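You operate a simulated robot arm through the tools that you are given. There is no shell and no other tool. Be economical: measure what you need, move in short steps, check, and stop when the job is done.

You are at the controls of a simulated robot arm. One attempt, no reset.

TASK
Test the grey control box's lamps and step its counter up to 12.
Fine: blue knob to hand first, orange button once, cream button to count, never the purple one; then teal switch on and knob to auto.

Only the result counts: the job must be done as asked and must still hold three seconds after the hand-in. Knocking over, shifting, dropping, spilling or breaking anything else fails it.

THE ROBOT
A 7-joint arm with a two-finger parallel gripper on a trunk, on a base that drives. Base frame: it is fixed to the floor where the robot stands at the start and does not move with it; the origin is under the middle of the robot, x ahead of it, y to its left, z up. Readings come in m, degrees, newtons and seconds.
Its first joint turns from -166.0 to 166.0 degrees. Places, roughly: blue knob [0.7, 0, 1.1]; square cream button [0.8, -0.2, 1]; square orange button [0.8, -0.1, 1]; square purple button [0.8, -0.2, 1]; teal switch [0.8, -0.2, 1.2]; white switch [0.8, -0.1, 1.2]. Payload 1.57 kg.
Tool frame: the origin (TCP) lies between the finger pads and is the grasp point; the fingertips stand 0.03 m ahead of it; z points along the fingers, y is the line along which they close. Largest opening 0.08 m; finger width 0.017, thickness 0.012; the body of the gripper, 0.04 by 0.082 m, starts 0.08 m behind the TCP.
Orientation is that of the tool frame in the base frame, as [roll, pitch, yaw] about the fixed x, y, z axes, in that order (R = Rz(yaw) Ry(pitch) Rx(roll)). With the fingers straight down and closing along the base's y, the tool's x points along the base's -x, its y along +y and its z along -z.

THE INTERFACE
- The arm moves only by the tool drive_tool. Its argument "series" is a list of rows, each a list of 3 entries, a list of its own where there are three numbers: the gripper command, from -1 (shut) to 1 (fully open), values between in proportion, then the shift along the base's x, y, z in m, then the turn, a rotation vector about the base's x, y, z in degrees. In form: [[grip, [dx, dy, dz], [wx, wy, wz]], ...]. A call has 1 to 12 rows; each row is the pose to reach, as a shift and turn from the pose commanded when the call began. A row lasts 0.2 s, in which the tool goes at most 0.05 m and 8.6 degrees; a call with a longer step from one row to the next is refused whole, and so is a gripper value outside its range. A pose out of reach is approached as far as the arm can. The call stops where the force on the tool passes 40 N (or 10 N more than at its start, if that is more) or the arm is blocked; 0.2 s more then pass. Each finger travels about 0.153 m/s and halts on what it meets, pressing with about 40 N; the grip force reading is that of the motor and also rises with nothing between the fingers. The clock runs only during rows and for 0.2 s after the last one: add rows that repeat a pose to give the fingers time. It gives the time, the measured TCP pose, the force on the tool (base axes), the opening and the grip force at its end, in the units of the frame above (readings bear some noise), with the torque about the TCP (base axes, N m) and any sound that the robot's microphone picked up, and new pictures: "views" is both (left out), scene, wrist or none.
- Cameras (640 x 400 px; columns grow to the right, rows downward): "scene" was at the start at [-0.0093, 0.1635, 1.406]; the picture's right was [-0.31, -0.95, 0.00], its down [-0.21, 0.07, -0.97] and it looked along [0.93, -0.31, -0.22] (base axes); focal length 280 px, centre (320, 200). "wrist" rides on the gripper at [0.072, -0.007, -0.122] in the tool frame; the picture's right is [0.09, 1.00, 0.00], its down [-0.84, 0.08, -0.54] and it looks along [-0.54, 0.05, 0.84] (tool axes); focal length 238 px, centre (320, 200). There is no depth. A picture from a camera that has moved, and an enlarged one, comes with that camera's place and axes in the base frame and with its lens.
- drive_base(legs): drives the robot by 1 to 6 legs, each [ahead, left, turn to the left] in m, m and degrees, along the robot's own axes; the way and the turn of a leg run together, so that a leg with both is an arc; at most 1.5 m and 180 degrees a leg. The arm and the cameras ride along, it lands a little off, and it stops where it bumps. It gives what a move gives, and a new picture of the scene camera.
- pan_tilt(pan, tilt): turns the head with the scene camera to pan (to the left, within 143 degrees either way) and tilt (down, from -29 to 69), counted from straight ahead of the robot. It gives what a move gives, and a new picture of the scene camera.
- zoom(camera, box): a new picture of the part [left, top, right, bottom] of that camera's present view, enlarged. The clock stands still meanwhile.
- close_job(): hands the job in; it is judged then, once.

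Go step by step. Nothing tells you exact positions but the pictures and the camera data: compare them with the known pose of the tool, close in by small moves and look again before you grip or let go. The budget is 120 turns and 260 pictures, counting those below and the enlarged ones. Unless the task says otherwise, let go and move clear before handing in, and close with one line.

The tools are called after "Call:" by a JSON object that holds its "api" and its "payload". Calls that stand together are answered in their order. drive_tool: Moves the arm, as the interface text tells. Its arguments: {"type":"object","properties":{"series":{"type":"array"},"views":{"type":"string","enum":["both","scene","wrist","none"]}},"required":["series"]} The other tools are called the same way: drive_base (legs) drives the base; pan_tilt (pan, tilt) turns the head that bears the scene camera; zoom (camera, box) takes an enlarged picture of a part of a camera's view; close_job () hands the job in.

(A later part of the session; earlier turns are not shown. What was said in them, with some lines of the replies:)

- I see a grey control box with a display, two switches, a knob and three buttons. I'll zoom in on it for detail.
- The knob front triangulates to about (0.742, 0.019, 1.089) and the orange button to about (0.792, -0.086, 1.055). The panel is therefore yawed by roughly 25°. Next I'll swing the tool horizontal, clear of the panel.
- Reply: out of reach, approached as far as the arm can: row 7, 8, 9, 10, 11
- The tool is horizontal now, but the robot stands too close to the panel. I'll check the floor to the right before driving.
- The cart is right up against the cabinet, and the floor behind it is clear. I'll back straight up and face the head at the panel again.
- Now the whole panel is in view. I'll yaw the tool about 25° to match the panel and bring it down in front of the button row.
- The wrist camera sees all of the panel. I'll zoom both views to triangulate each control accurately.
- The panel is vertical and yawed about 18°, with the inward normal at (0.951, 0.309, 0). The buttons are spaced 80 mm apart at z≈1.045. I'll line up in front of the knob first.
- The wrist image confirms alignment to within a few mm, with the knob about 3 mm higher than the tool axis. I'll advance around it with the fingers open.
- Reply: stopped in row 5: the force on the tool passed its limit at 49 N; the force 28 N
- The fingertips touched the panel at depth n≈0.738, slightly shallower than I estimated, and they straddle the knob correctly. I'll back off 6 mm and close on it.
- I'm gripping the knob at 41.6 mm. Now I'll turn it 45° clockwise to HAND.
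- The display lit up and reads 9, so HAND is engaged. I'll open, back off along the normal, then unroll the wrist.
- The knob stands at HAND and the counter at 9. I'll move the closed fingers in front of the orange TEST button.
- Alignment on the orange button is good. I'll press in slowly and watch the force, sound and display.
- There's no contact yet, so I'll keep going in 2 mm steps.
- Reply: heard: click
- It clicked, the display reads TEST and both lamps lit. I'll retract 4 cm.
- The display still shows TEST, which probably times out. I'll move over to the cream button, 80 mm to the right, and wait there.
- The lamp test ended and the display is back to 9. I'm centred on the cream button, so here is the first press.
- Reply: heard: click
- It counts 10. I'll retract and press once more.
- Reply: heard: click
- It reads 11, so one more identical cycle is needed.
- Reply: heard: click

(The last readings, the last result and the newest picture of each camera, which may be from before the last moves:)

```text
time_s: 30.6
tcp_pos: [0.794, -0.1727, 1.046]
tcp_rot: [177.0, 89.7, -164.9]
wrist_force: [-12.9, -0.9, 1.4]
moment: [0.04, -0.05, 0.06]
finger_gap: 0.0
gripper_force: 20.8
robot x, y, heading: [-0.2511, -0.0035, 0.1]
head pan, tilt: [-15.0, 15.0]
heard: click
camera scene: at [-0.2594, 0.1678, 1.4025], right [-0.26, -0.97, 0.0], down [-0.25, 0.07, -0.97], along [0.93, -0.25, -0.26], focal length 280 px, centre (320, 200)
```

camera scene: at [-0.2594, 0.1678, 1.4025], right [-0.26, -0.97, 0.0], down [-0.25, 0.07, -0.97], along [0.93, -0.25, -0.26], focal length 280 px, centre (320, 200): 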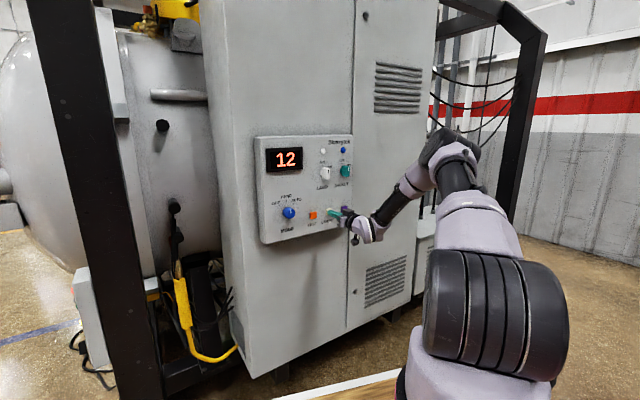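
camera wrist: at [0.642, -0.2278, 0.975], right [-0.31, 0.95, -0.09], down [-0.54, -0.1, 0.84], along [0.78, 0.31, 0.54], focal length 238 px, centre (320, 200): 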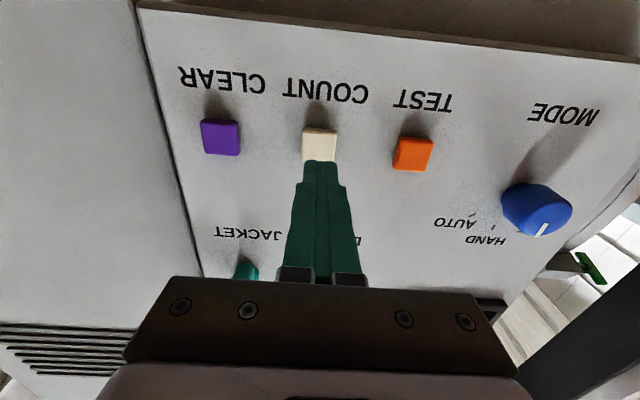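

The counter is at 12. I'll retract and move up to the teal switch, staying well off the panel.

Call:
{"api": "drive_tool", "payload": {"series": [[-1, [-0.038, -0.0124, 0], [0, 0, 0]], [-1, [-0.076, -0.0247, 0], [0, 0, 0]], [-1, [-0.116, -0.038, 0], [0, 0, 0]], [-1, [-0.116, -0.05, 0.045], [0, 0, 0]], [-1, [-0.11, -0.065, 0.09], [0, 0, 0]], [0, [-0.1, -0.085, 0.13], [0, 0, 0]], [1, [-0.093, -0.108, 0.165], [0, 0, 0]], [1, [-0.093, -0.108, 0.17], [0, 0, 0]], [1, [-0.093, -0.108, 0.17], [0, 0, 0]]]}}

Call:
{"api": "zoom", "payload": {"camera": "scene", "box": [250, 130, 362, 200]}}

Call:
{"api": "zoom", "payload": {"camera": "wrist", "box": [200, 60, 440, 210]}}

```text
time_s: 32.6
tcp_pos: [0.7025, -0.2804, 1.2153]
tcp_rot: [171.3, 89.8, -170.5]
wrist_force: [0.6, 0.2, -0.7]
moment: [0.0, 0.02, 0.01]
finger_gap: 0.0798
gripper_force: 0.1
robot x, y, heading: [-0.2512, -0.001, 0.1]
head pan, tilt: [-15.0, 15.0]
camera scene: at [-0.2586, 0.1678, 1.4025], right [-0.26, -0.97, 0.0], down [-0.25, 0.07, -0.97], along [0.93, -0.25, -0.26], focal length 280 px, centre (320, 200)
camera wrist: at [0.589, -0.3248, 1.1427], right [-0.31, 0.95, -0.09], down [-0.54, -0.1, 0.84], along [0.78, 0.31, 0.54], focal length 238 px, centre (320, 200)
```

scene: 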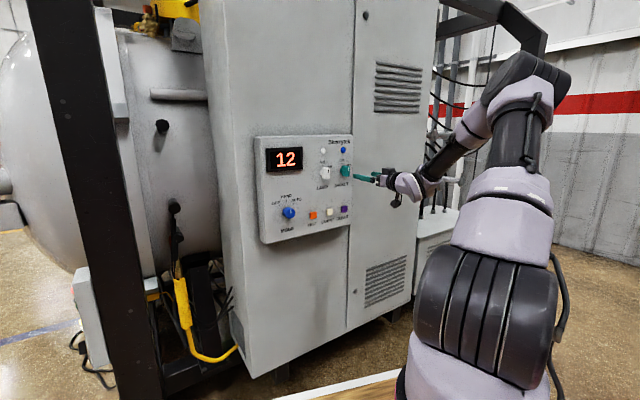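
wrist: 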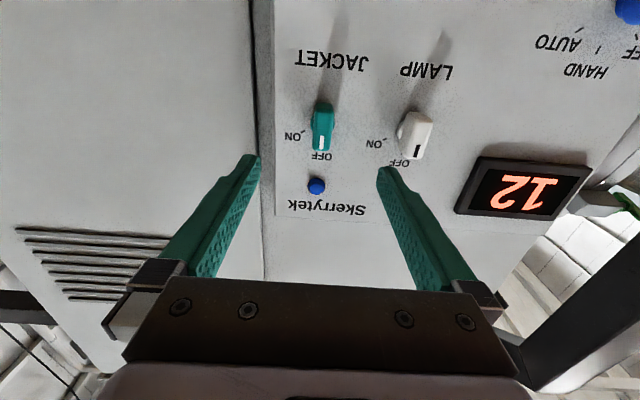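

```text
5.71 times, centred on (306, 165) of scene
camera zoom: at [-0.2586, 0.1678, 1.4025], right [-0.26, -0.97, 0.0], down [-0.25, 0.07, -0.97], along [0.93, -0.25, -0.26], focal length 1602 px, centre (400, 400)
```

zoom: 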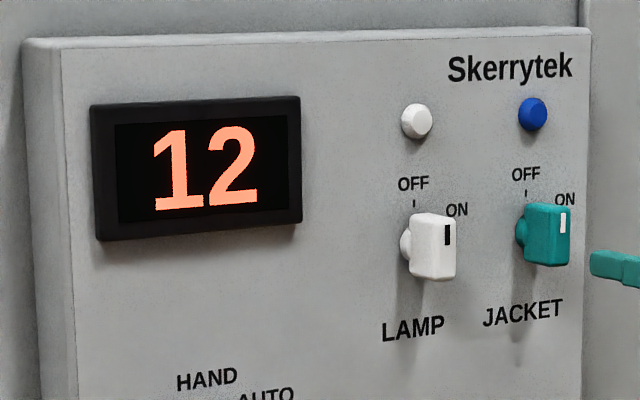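

```text
2.67 times, centred on (320, 135) of wrist
camera zoom: at [0.589, -0.3248, 1.1427], right [-0.31, 0.95, -0.09], down [-0.54, -0.1, 0.84], along [0.78, 0.31, 0.54], focal length 636 px, centre (320, 373)
```

zoom: 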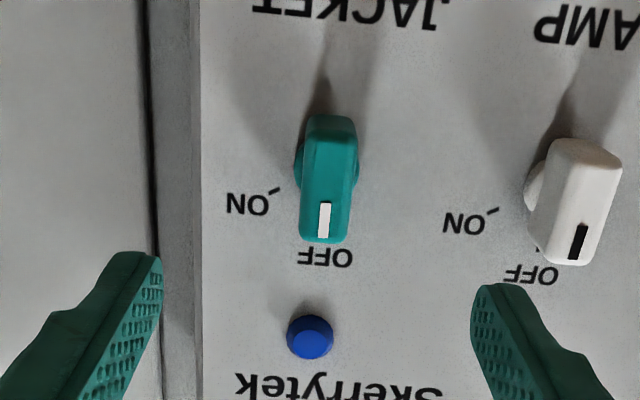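

The display shows 12. The teal switch points to OFF (up), and ON is about 60° clockwise. I'm aligned within about 2 mm, so I'll advance around the handle with open fingers.

Call:
{"api": "drive_tool", "payload": {"series": [[1, [0.038, 0.0143, -0.002], [0, 0, 0]], [1, [0.076, 0.0266, -0.002], [0, 0, 0]], [1, [0.092, 0.0318, -0.002], [0, 0, 0]], [1, [0.103, 0.0355, -0.002], [0, 0, 0]], [1, [0.103, 0.0355, -0.002], [0, 0, 0]]]}}

Call:
{"api": "zoom", "payload": {"camera": "scene", "box": [250, 130, 362, 200]}}

```text
time_s: 33.8
tcp_pos: [0.8052, -0.2429, 1.2133]
tcp_rot: [170.9, 89.8, -170.9]
wrist_force: [0.0, 1.1, 0.4]
moment: [0.03, 0.0, 0.04]
finger_gap: 0.0802
gripper_force: 0.2
robot x, y, heading: [-0.2519, -0.0038, 0.4]
head pan, tilt: [-15.0, 15.0]
camera scene: at [-0.2587, 0.1679, 1.4025], right [-0.26, -0.97, 0.0], down [-0.25, 0.07, -0.97], along [0.93, -0.25, -0.26], focal length 280 px, centre (320, 200)
camera wrist: at [0.6917, -0.288, 1.1417], right [-0.31, 0.95, -0.09], down [-0.54, -0.1, 0.84], along [0.78, 0.31, 0.54], focal length 238 px, centre (320, 200)
```

scene: 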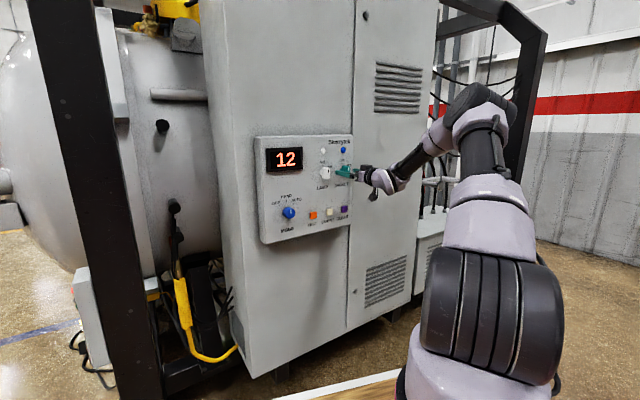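
wrist: 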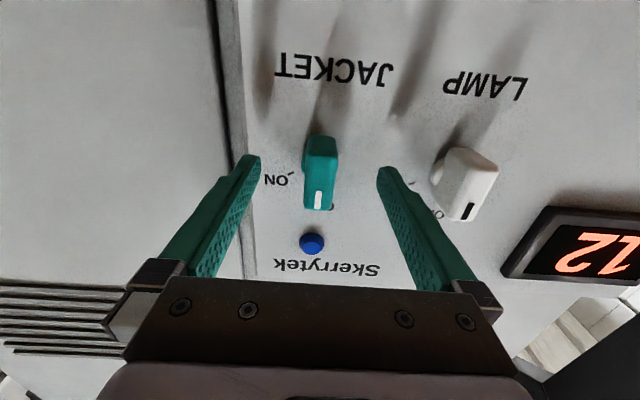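

```text
5.71 times, centred on (306, 165) of scene
camera zoom: at [-0.2587, 0.1679, 1.4025], right [-0.26, -0.97, 0.0], down [-0.25, 0.07, -0.97], along [0.93, -0.25, -0.26], focal length 1602 px, centre (400, 400)
```

zoom: 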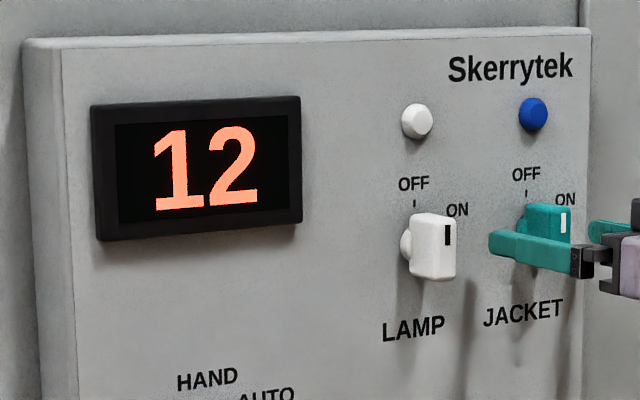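

The fingers straddle the teal handle and are centred on it. I'll close on it.

Call:
{"api": "drive_tool", "payload": {"series": [[0.4, [0, 0, 0], [0, 0, 0]], [-0.1, [0, 0, 0], [0, 0, 0]], [-0.5, [0, 0, 0], [0, 0, 0]], [-0.8, [0, 0, 0], [0, 0, 0]], [-0.8, [0, 0, 0], [0, 0, 0]]], "views": "wrist"}}

```text
time_s: 35.0
tcp_pos: [0.8066, -0.2444, 1.2141]
tcp_rot: [175.0, 89.7, -166.7]
wrist_force: [1.2, -0.7, -0.3]
moment: [-0.03, 0.06, 0.05]
finger_gap: 0.0199
gripper_force: 33.9
robot x, y, heading: [-0.2498, -0.0017, 0.0]
head pan, tilt: [-15.0, 15.0]
camera wrist: at [0.6916, -0.2882, 1.1418], right [-0.31, 0.95, -0.09], down [-0.54, -0.1, 0.84], along [0.78, 0.31, 0.54], focal length 238 px, centre (320, 200)
```

wrist: 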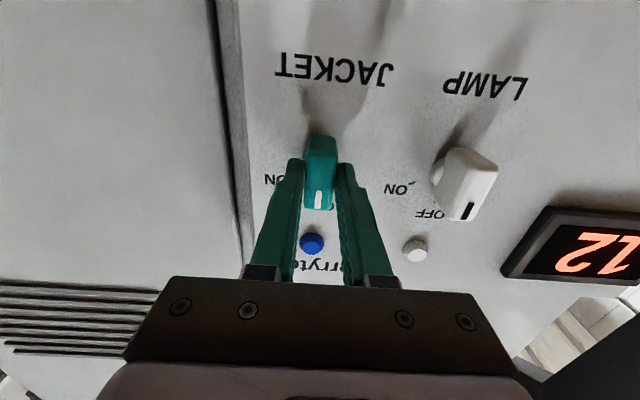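

The handle is gripped at 20 mm. I'll turn it clockwise about 56° and check the lamp.

Call:
{"api": "drive_tool", "payload": {"series": [[-0.8, [0, 0, 0], [7.6, 2.47, 0]], [-0.8, [0, 0, 0], [15.2, 4.94, 0]], [-0.8, [0, 0, 0], [22.8, 7.4, 0]], [-0.8, [0, 0, 0], [30.4, 9.9, 0]], [-0.8, [0, 0, 0], [38, 12.4, 0]], [-0.8, [0, 0, 0], [45.6, 14.8, 0]], [-0.8, [0, 0, 0], [53.2, 17.3, 0]], [-0.8, [0, 0, 0], [53.2, 17.3, 0]]]}}

Call:
{"api": "zoom", "payload": {"camera": "scene", "box": [250, 130, 362, 200]}}

```text
time_s: 36.8
tcp_pos: [0.805, -0.2425, 1.2153]
tcp_rot: [89.9, 34.0, 108.1]
wrist_force: [20.6, 0.4, 4.6]
moment: [0.1, -0.22, -0.62]
finger_gap: 0.0202
gripper_force: 33.8
robot x, y, heading: [-0.249, 0.0001, -0.0]
head pan, tilt: [-15.0, 15.0]
camera scene: at [-0.2577, 0.1679, 1.4025], right [-0.26, -0.97, 0.0], down [-0.25, 0.07, -0.97], along [0.93, -0.25, -0.26], focal length 280 px, centre (320, 200)
camera wrist: at [0.672, -0.2281, 1.1678], right [-0.2, 0.6, 0.77], down [-0.31, -0.79, 0.53], along [0.93, -0.14, 0.34], focal length 238 px, centre (320, 200)
```

scene: 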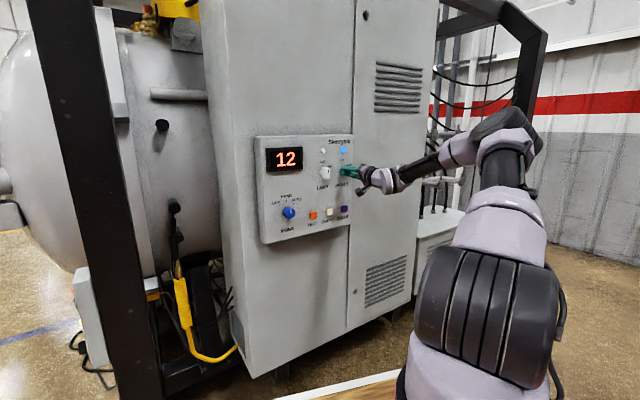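
wrist: 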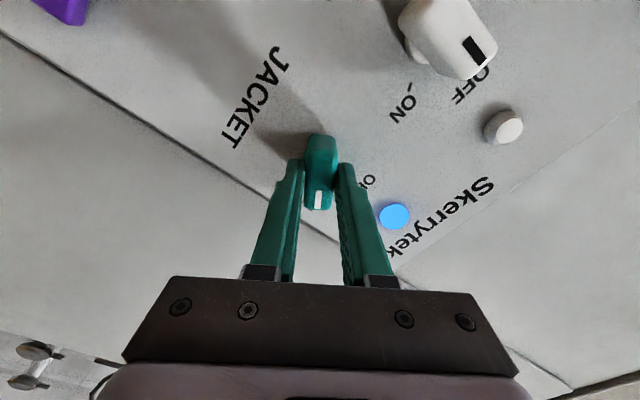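

```text
5.71 times, centred on (306, 165) of scene
camera zoom: at [-0.2577, 0.1679, 1.4025], right [-0.26, -0.97, 0.0], down [-0.25, 0.07, -0.97], along [0.93, -0.25, -0.26], focal length 1602 px, centre (400, 400)
```

zoom: 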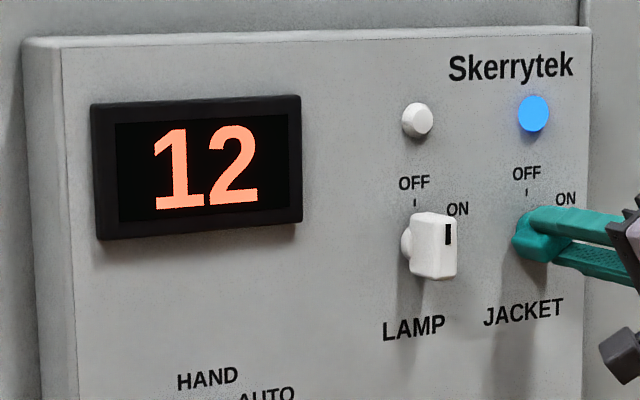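

The blue jacket lamp is on. I'll add 4° to seat it, then release, back off and unroll.

Call:
{"api": "drive_tool", "payload": {"series": [[-0.8, [0, 0, 0], [3.8, 1.24, 0]], [-0.8, [0, 0, 0], [3.8, 1.24, 0]], [-0.2, [0, 0, 0], [3.8, 1.24, 0]], [0.2, [0, 0, 0], [3.8, 1.24, 0]], [0.2, [-0.03, -0.01, 0], [3.8, 1.24, 0]], [0.2, [-0.07, -0.023, 0], [3.8, 1.24, 0]], [0.2, [-0.11, -0.036, 0], [-4, -1.3, 0]], [0.2, [-0.11, -0.036, 0], [-12, -3.9, 0]], [0.2, [-0.11, -0.036, 0], [-20, -6.5, 0]], [0.2, [-0.11, -0.036, 0], [-28, -9.1, 0]], [0.2, [-0.11, -0.036, 0], [-36, -11.7, 0]], [0.2, [-0.11, -0.036, 0], [-44, -14.3, 0]]]}}

Call:
{"api": "zoom", "payload": {"camera": "scene", "box": [250, 130, 362, 200]}}

```text
time_s: 39.4
tcp_pos: [0.6936, -0.2799, 1.2136]
tcp_rot: [91.1, 80.4, 109.4]
wrist_force: [-0.1, 0.1, -0.2]
moment: [0.01, 0.0, 0.01]
finger_gap: 0.0482
gripper_force: 0.1
robot x, y, heading: [-0.2504, -0.0005, -0.1]
head pan, tilt: [-15.0, 15.0]
camera scene: at [-0.2586, 0.1677, 1.4025], right [-0.26, -0.97, 0.0], down [-0.25, 0.07, -0.97], along [0.93, -0.25, -0.26], focal length 280 px, centre (320, 200)
camera wrist: at [0.5765, -0.3128, 1.1416], right [-0.31, 0.95, 0.07], down [-0.49, -0.23, 0.84], along [0.81, 0.23, 0.54], focal length 238 px, centre (320, 200)
```

scene: 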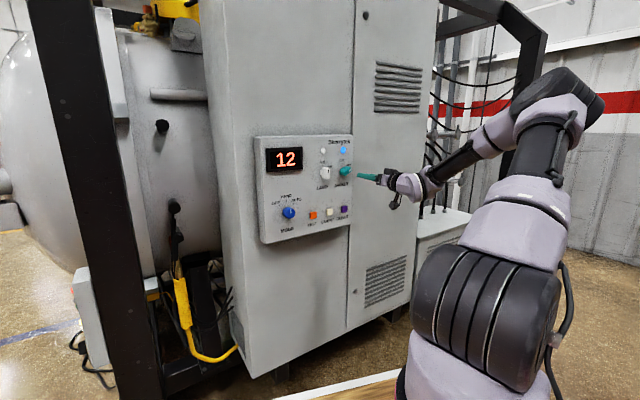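
wrist: 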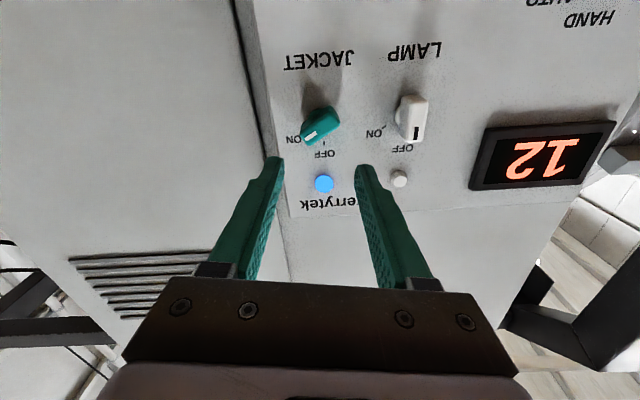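

```text
5.71 times, centred on (306, 165) of scene
camera zoom: at [-0.2586, 0.1677, 1.4025], right [-0.26, -0.97, 0.0], down [-0.25, 0.07, -0.97], along [0.93, -0.25, -0.26], focal length 1602 px, centre (400, 400)
```

zoom: 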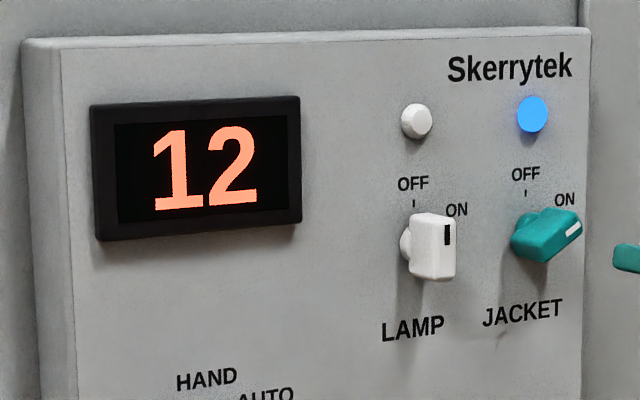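

JACKET is ON with its lamp lit. Now I'll go back to the knob to set AUTO.

Call:
{"api": "drive_tool", "payload": {"series": [[0.4, [-0.01, 0.038, -0.02], [-4.6, -1.5, 0]], [0.7, [-0.02, 0.076, -0.04], [-9.2, -3, 0]], [1, [-0.03, 0.114, -0.06], [-9.2, -3, 0]], [1, [-0.04, 0.152, -0.08], [-9.2, -3, 0]], [1, [-0.045, 0.19, -0.1], [-9.2, -3, 0]], [1, [-0.05, 0.228, -0.12], [-9.2, -3, 0]], [1, [-0.055, 0.258, -0.135], [-9.2, -3, 0]], [1, [-0.058, 0.265, -0.135], [-9.2, -3, 0]], [1, [-0.058, 0.265, -0.135], [-9.2, -3, 0]]]}}

```text
time_s: 41.4
tcp_pos: [0.6345, -0.0154, 1.0784]
tcp_rot: [178.1, 89.8, -163.7]
wrist_force: [-0.2, 0.3, -0.5]
moment: [-0.01, -0.02, -0.01]
finger_gap: 0.08
gripper_force: 0.1
robot x, y, heading: [-0.2495, 0.0011, 0.3]
head pan, tilt: [-15.0, 15.0]
camera scene: at [-0.2587, 0.1679, 1.4025], right [-0.26, -0.97, 0.0], down [-0.25, 0.07, -0.97], along [0.93, -0.25, -0.26], focal length 280 px, centre (320, 200)
camera wrist: at [0.5218, -0.0593, 1.0067], right [-0.31, 0.95, -0.09], down [-0.54, -0.1, 0.84], along [0.78, 0.31, 0.54], focal length 238 px, centre (320, 200)
```

scene: 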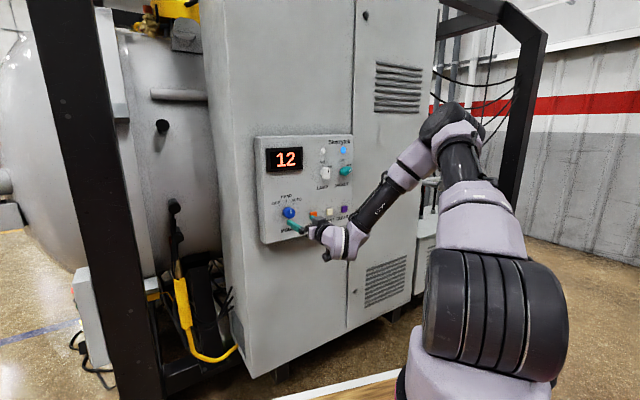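
wrist: 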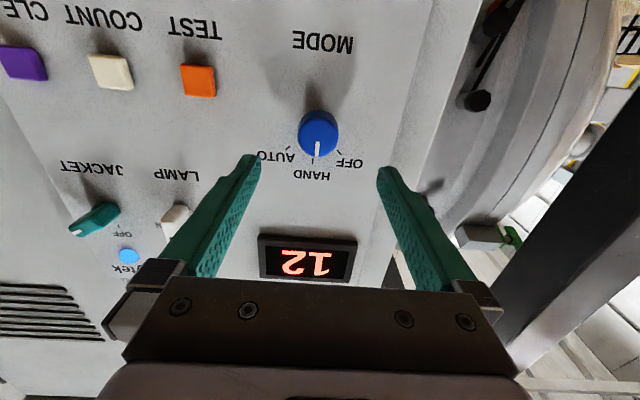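

I'm lined up with the knob, which is still on HAND. I'll advance to the previous grip depth and close.

Call:
{"api": "drive_tool", "payload": {"series": [[1, [0.038, 0.0124, 0], [0, 0, 0]], [1, [0.076, 0.0247, 0], [0, 0, 0]], [1, [0.09, 0.0297, 0], [0, 0, 0]], [1, [0.0985, 0.0325, 0], [0, 0, 0]], [1, [0.0985, 0.0325, 0], [0, 0, 0]], [0.5, [0.0985, 0.0325, 0], [0, 0, 0]], [0.2, [0.0985, 0.0325, 0], [0, 0, 0]], [0, [0.0985, 0.0325, 0], [0, 0, 0]], [-0.3, [0.0985, 0.0325, 0], [0, 0, 0]], [-0.3, [0.0985, 0.0325, 0], [0, 0, 0]]]}}

```text
time_s: 43.6
tcp_pos: [0.7355, 0.0164, 1.0802]
tcp_rot: [177.3, 89.8, -164.8]
wrist_force: [9.9, -12.8, 1.5]
moment: [-0.08, 0.27, 0.79]
finger_gap: 0.0415
gripper_force: 44.4
robot x, y, heading: [-0.248, -0.0014, 0.4]
head pan, tilt: [-15.0, 15.0]
camera scene: at [-0.2582, 0.1672, 1.4026], right [-0.26, -0.97, 0.0], down [-0.25, 0.07, -0.97], along [0.93, -0.25, -0.26], focal length 280 px, centre (320, 200)
camera wrist: at [0.621, -0.0281, 1.0074], right [-0.31, 0.95, -0.09], down [-0.54, -0.09, 0.84], along [0.79, 0.31, 0.54], focal length 238 px, centre (320, 200)
```

scene: 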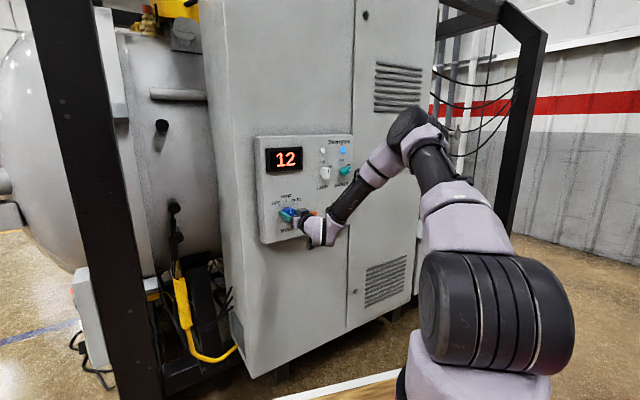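
wrist: 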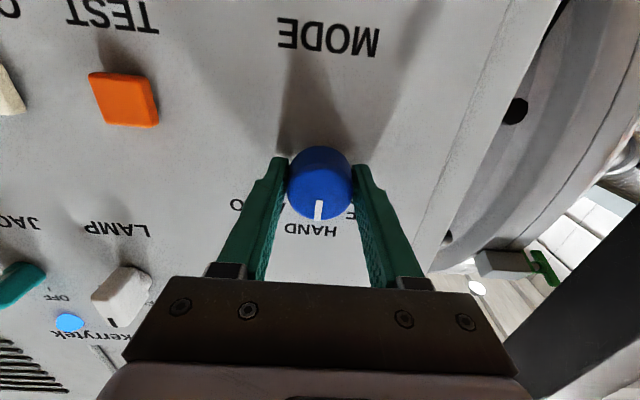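

The knob is gripped again. I'll turn it 45° clockwise to AUTO, release and back off.

Call:
{"api": "drive_tool", "payload": {"series": [[-0.3, [0, 0, 0], [7.6, 2.47, 0]], [-0.3, [0, 0, 0], [15.2, 4.94, 0]], [-0.3, [0, 0, 0], [22.8, 7.4, 0]], [-0.3, [0, 0, 0], [30.4, 9.9, 0]], [-0.3, [0, 0, 0], [38, 12.4, 0]], [-0.3, [0, 0, 0], [42.8, 13.9, 0]], [-0.3, [0, 0, 0], [42.8, 13.9, 0]], [0.3, [0, 0, 0], [42.8, 13.9, 0]], [0.6, [0, 0, 0], [42.8, 13.9, 0]], [0.6, [-0.03, -0.01, 0], [42.8, 13.9, 0]], [0.6, [-0.07, -0.023, 0], [42.8, 13.9, 0]], [0.6, [-0.11, -0.036, 0], [42.8, 13.9, 0]]]}}

Call:
{"api": "zoom", "payload": {"camera": "scene", "box": [250, 130, 362, 245]}}

Call:
{"api": "zoom", "payload": {"camera": "wrist", "box": [200, 60, 440, 210]}}

```text
time_s: 46.2
tcp_pos: [0.6227, -0.0153, 1.0795]
tcp_rot: [90.1, 45.0, 108.4]
wrist_force: [0.4, 0.7, 0.5]
moment: [0.0, -0.03, 0.0]
finger_gap: 0.064
gripper_force: 0.0
robot x, y, heading: [-0.2487, -0.0015, 0.2]
head pan, tilt: [-15.0, 15.0]
camera scene: at [-0.2584, 0.1681, 1.4025], right [-0.26, -0.97, 0.0], down [-0.25, 0.07, -0.97], along [0.93, -0.25, -0.26], focal length 280 px, centre (320, 200)
camera wrist: at [0.4926, -0.01, 1.0235], right [-0.24, 0.73, 0.64], down [-0.35, -0.68, 0.65], along [0.91, -0.06, 0.42], focal length 238 px, centre (320, 200)
```

scene: 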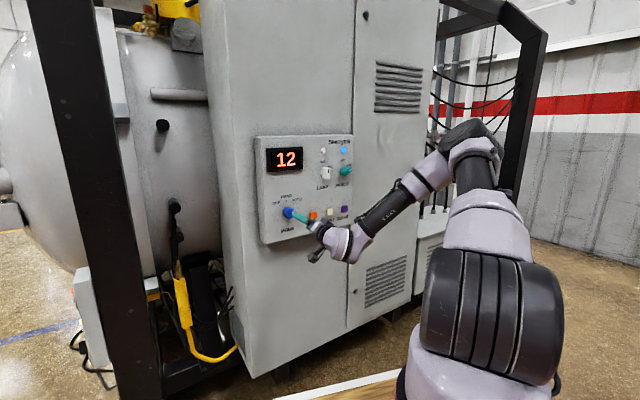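
wrist: 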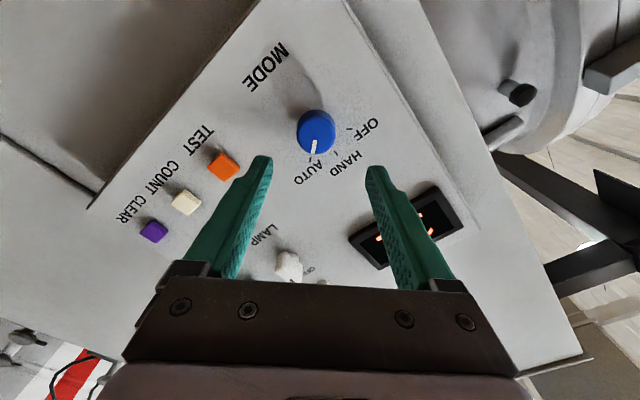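

```text
3.48 times, centred on (306, 188) of scene
camera zoom: at [-0.2584, 0.1681, 1.4025], right [-0.26, -0.97, 0.0], down [-0.25, 0.07, -0.97], along [0.93, -0.25, -0.26], focal length 975 px, centre (369, 244)
```

zoom: 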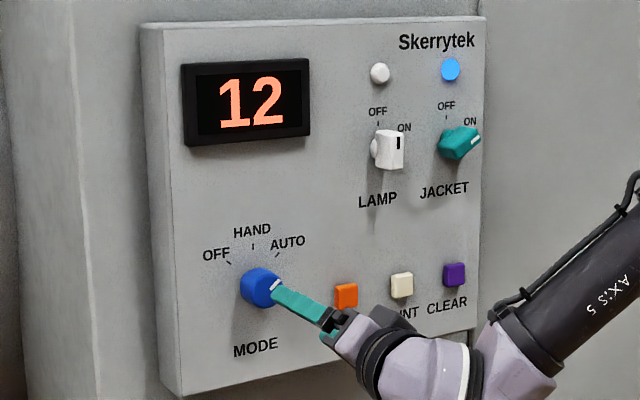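

```text
2.67 times, centred on (320, 135) of wrist
camera zoom: at [0.4926, -0.01, 1.0235], right [-0.24, 0.73, 0.64], down [-0.35, -0.68, 0.65], along [0.91, -0.06, 0.42], focal length 636 px, centre (320, 373)
```

zoom: 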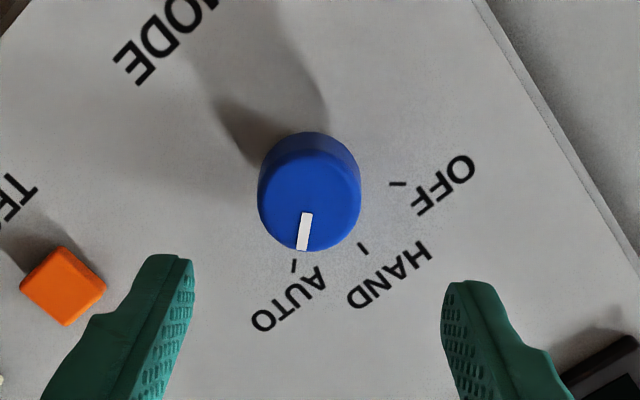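

The knob is on AUTO, the display reads 12, JACKET is on with its lamp lit, and the arm is clear of the panel. I'm handing in.

Call:
{"api": "close_job", "payload": {}}

```text
The job is handed in.
```

The job is handed in: I set the knob to hand, tested the lamps with one press of the orange button, and stepped the counter from 9 to 12 with three cream presses. Then I switched the teal switch on and set the knob to auto, without touching the purple button.
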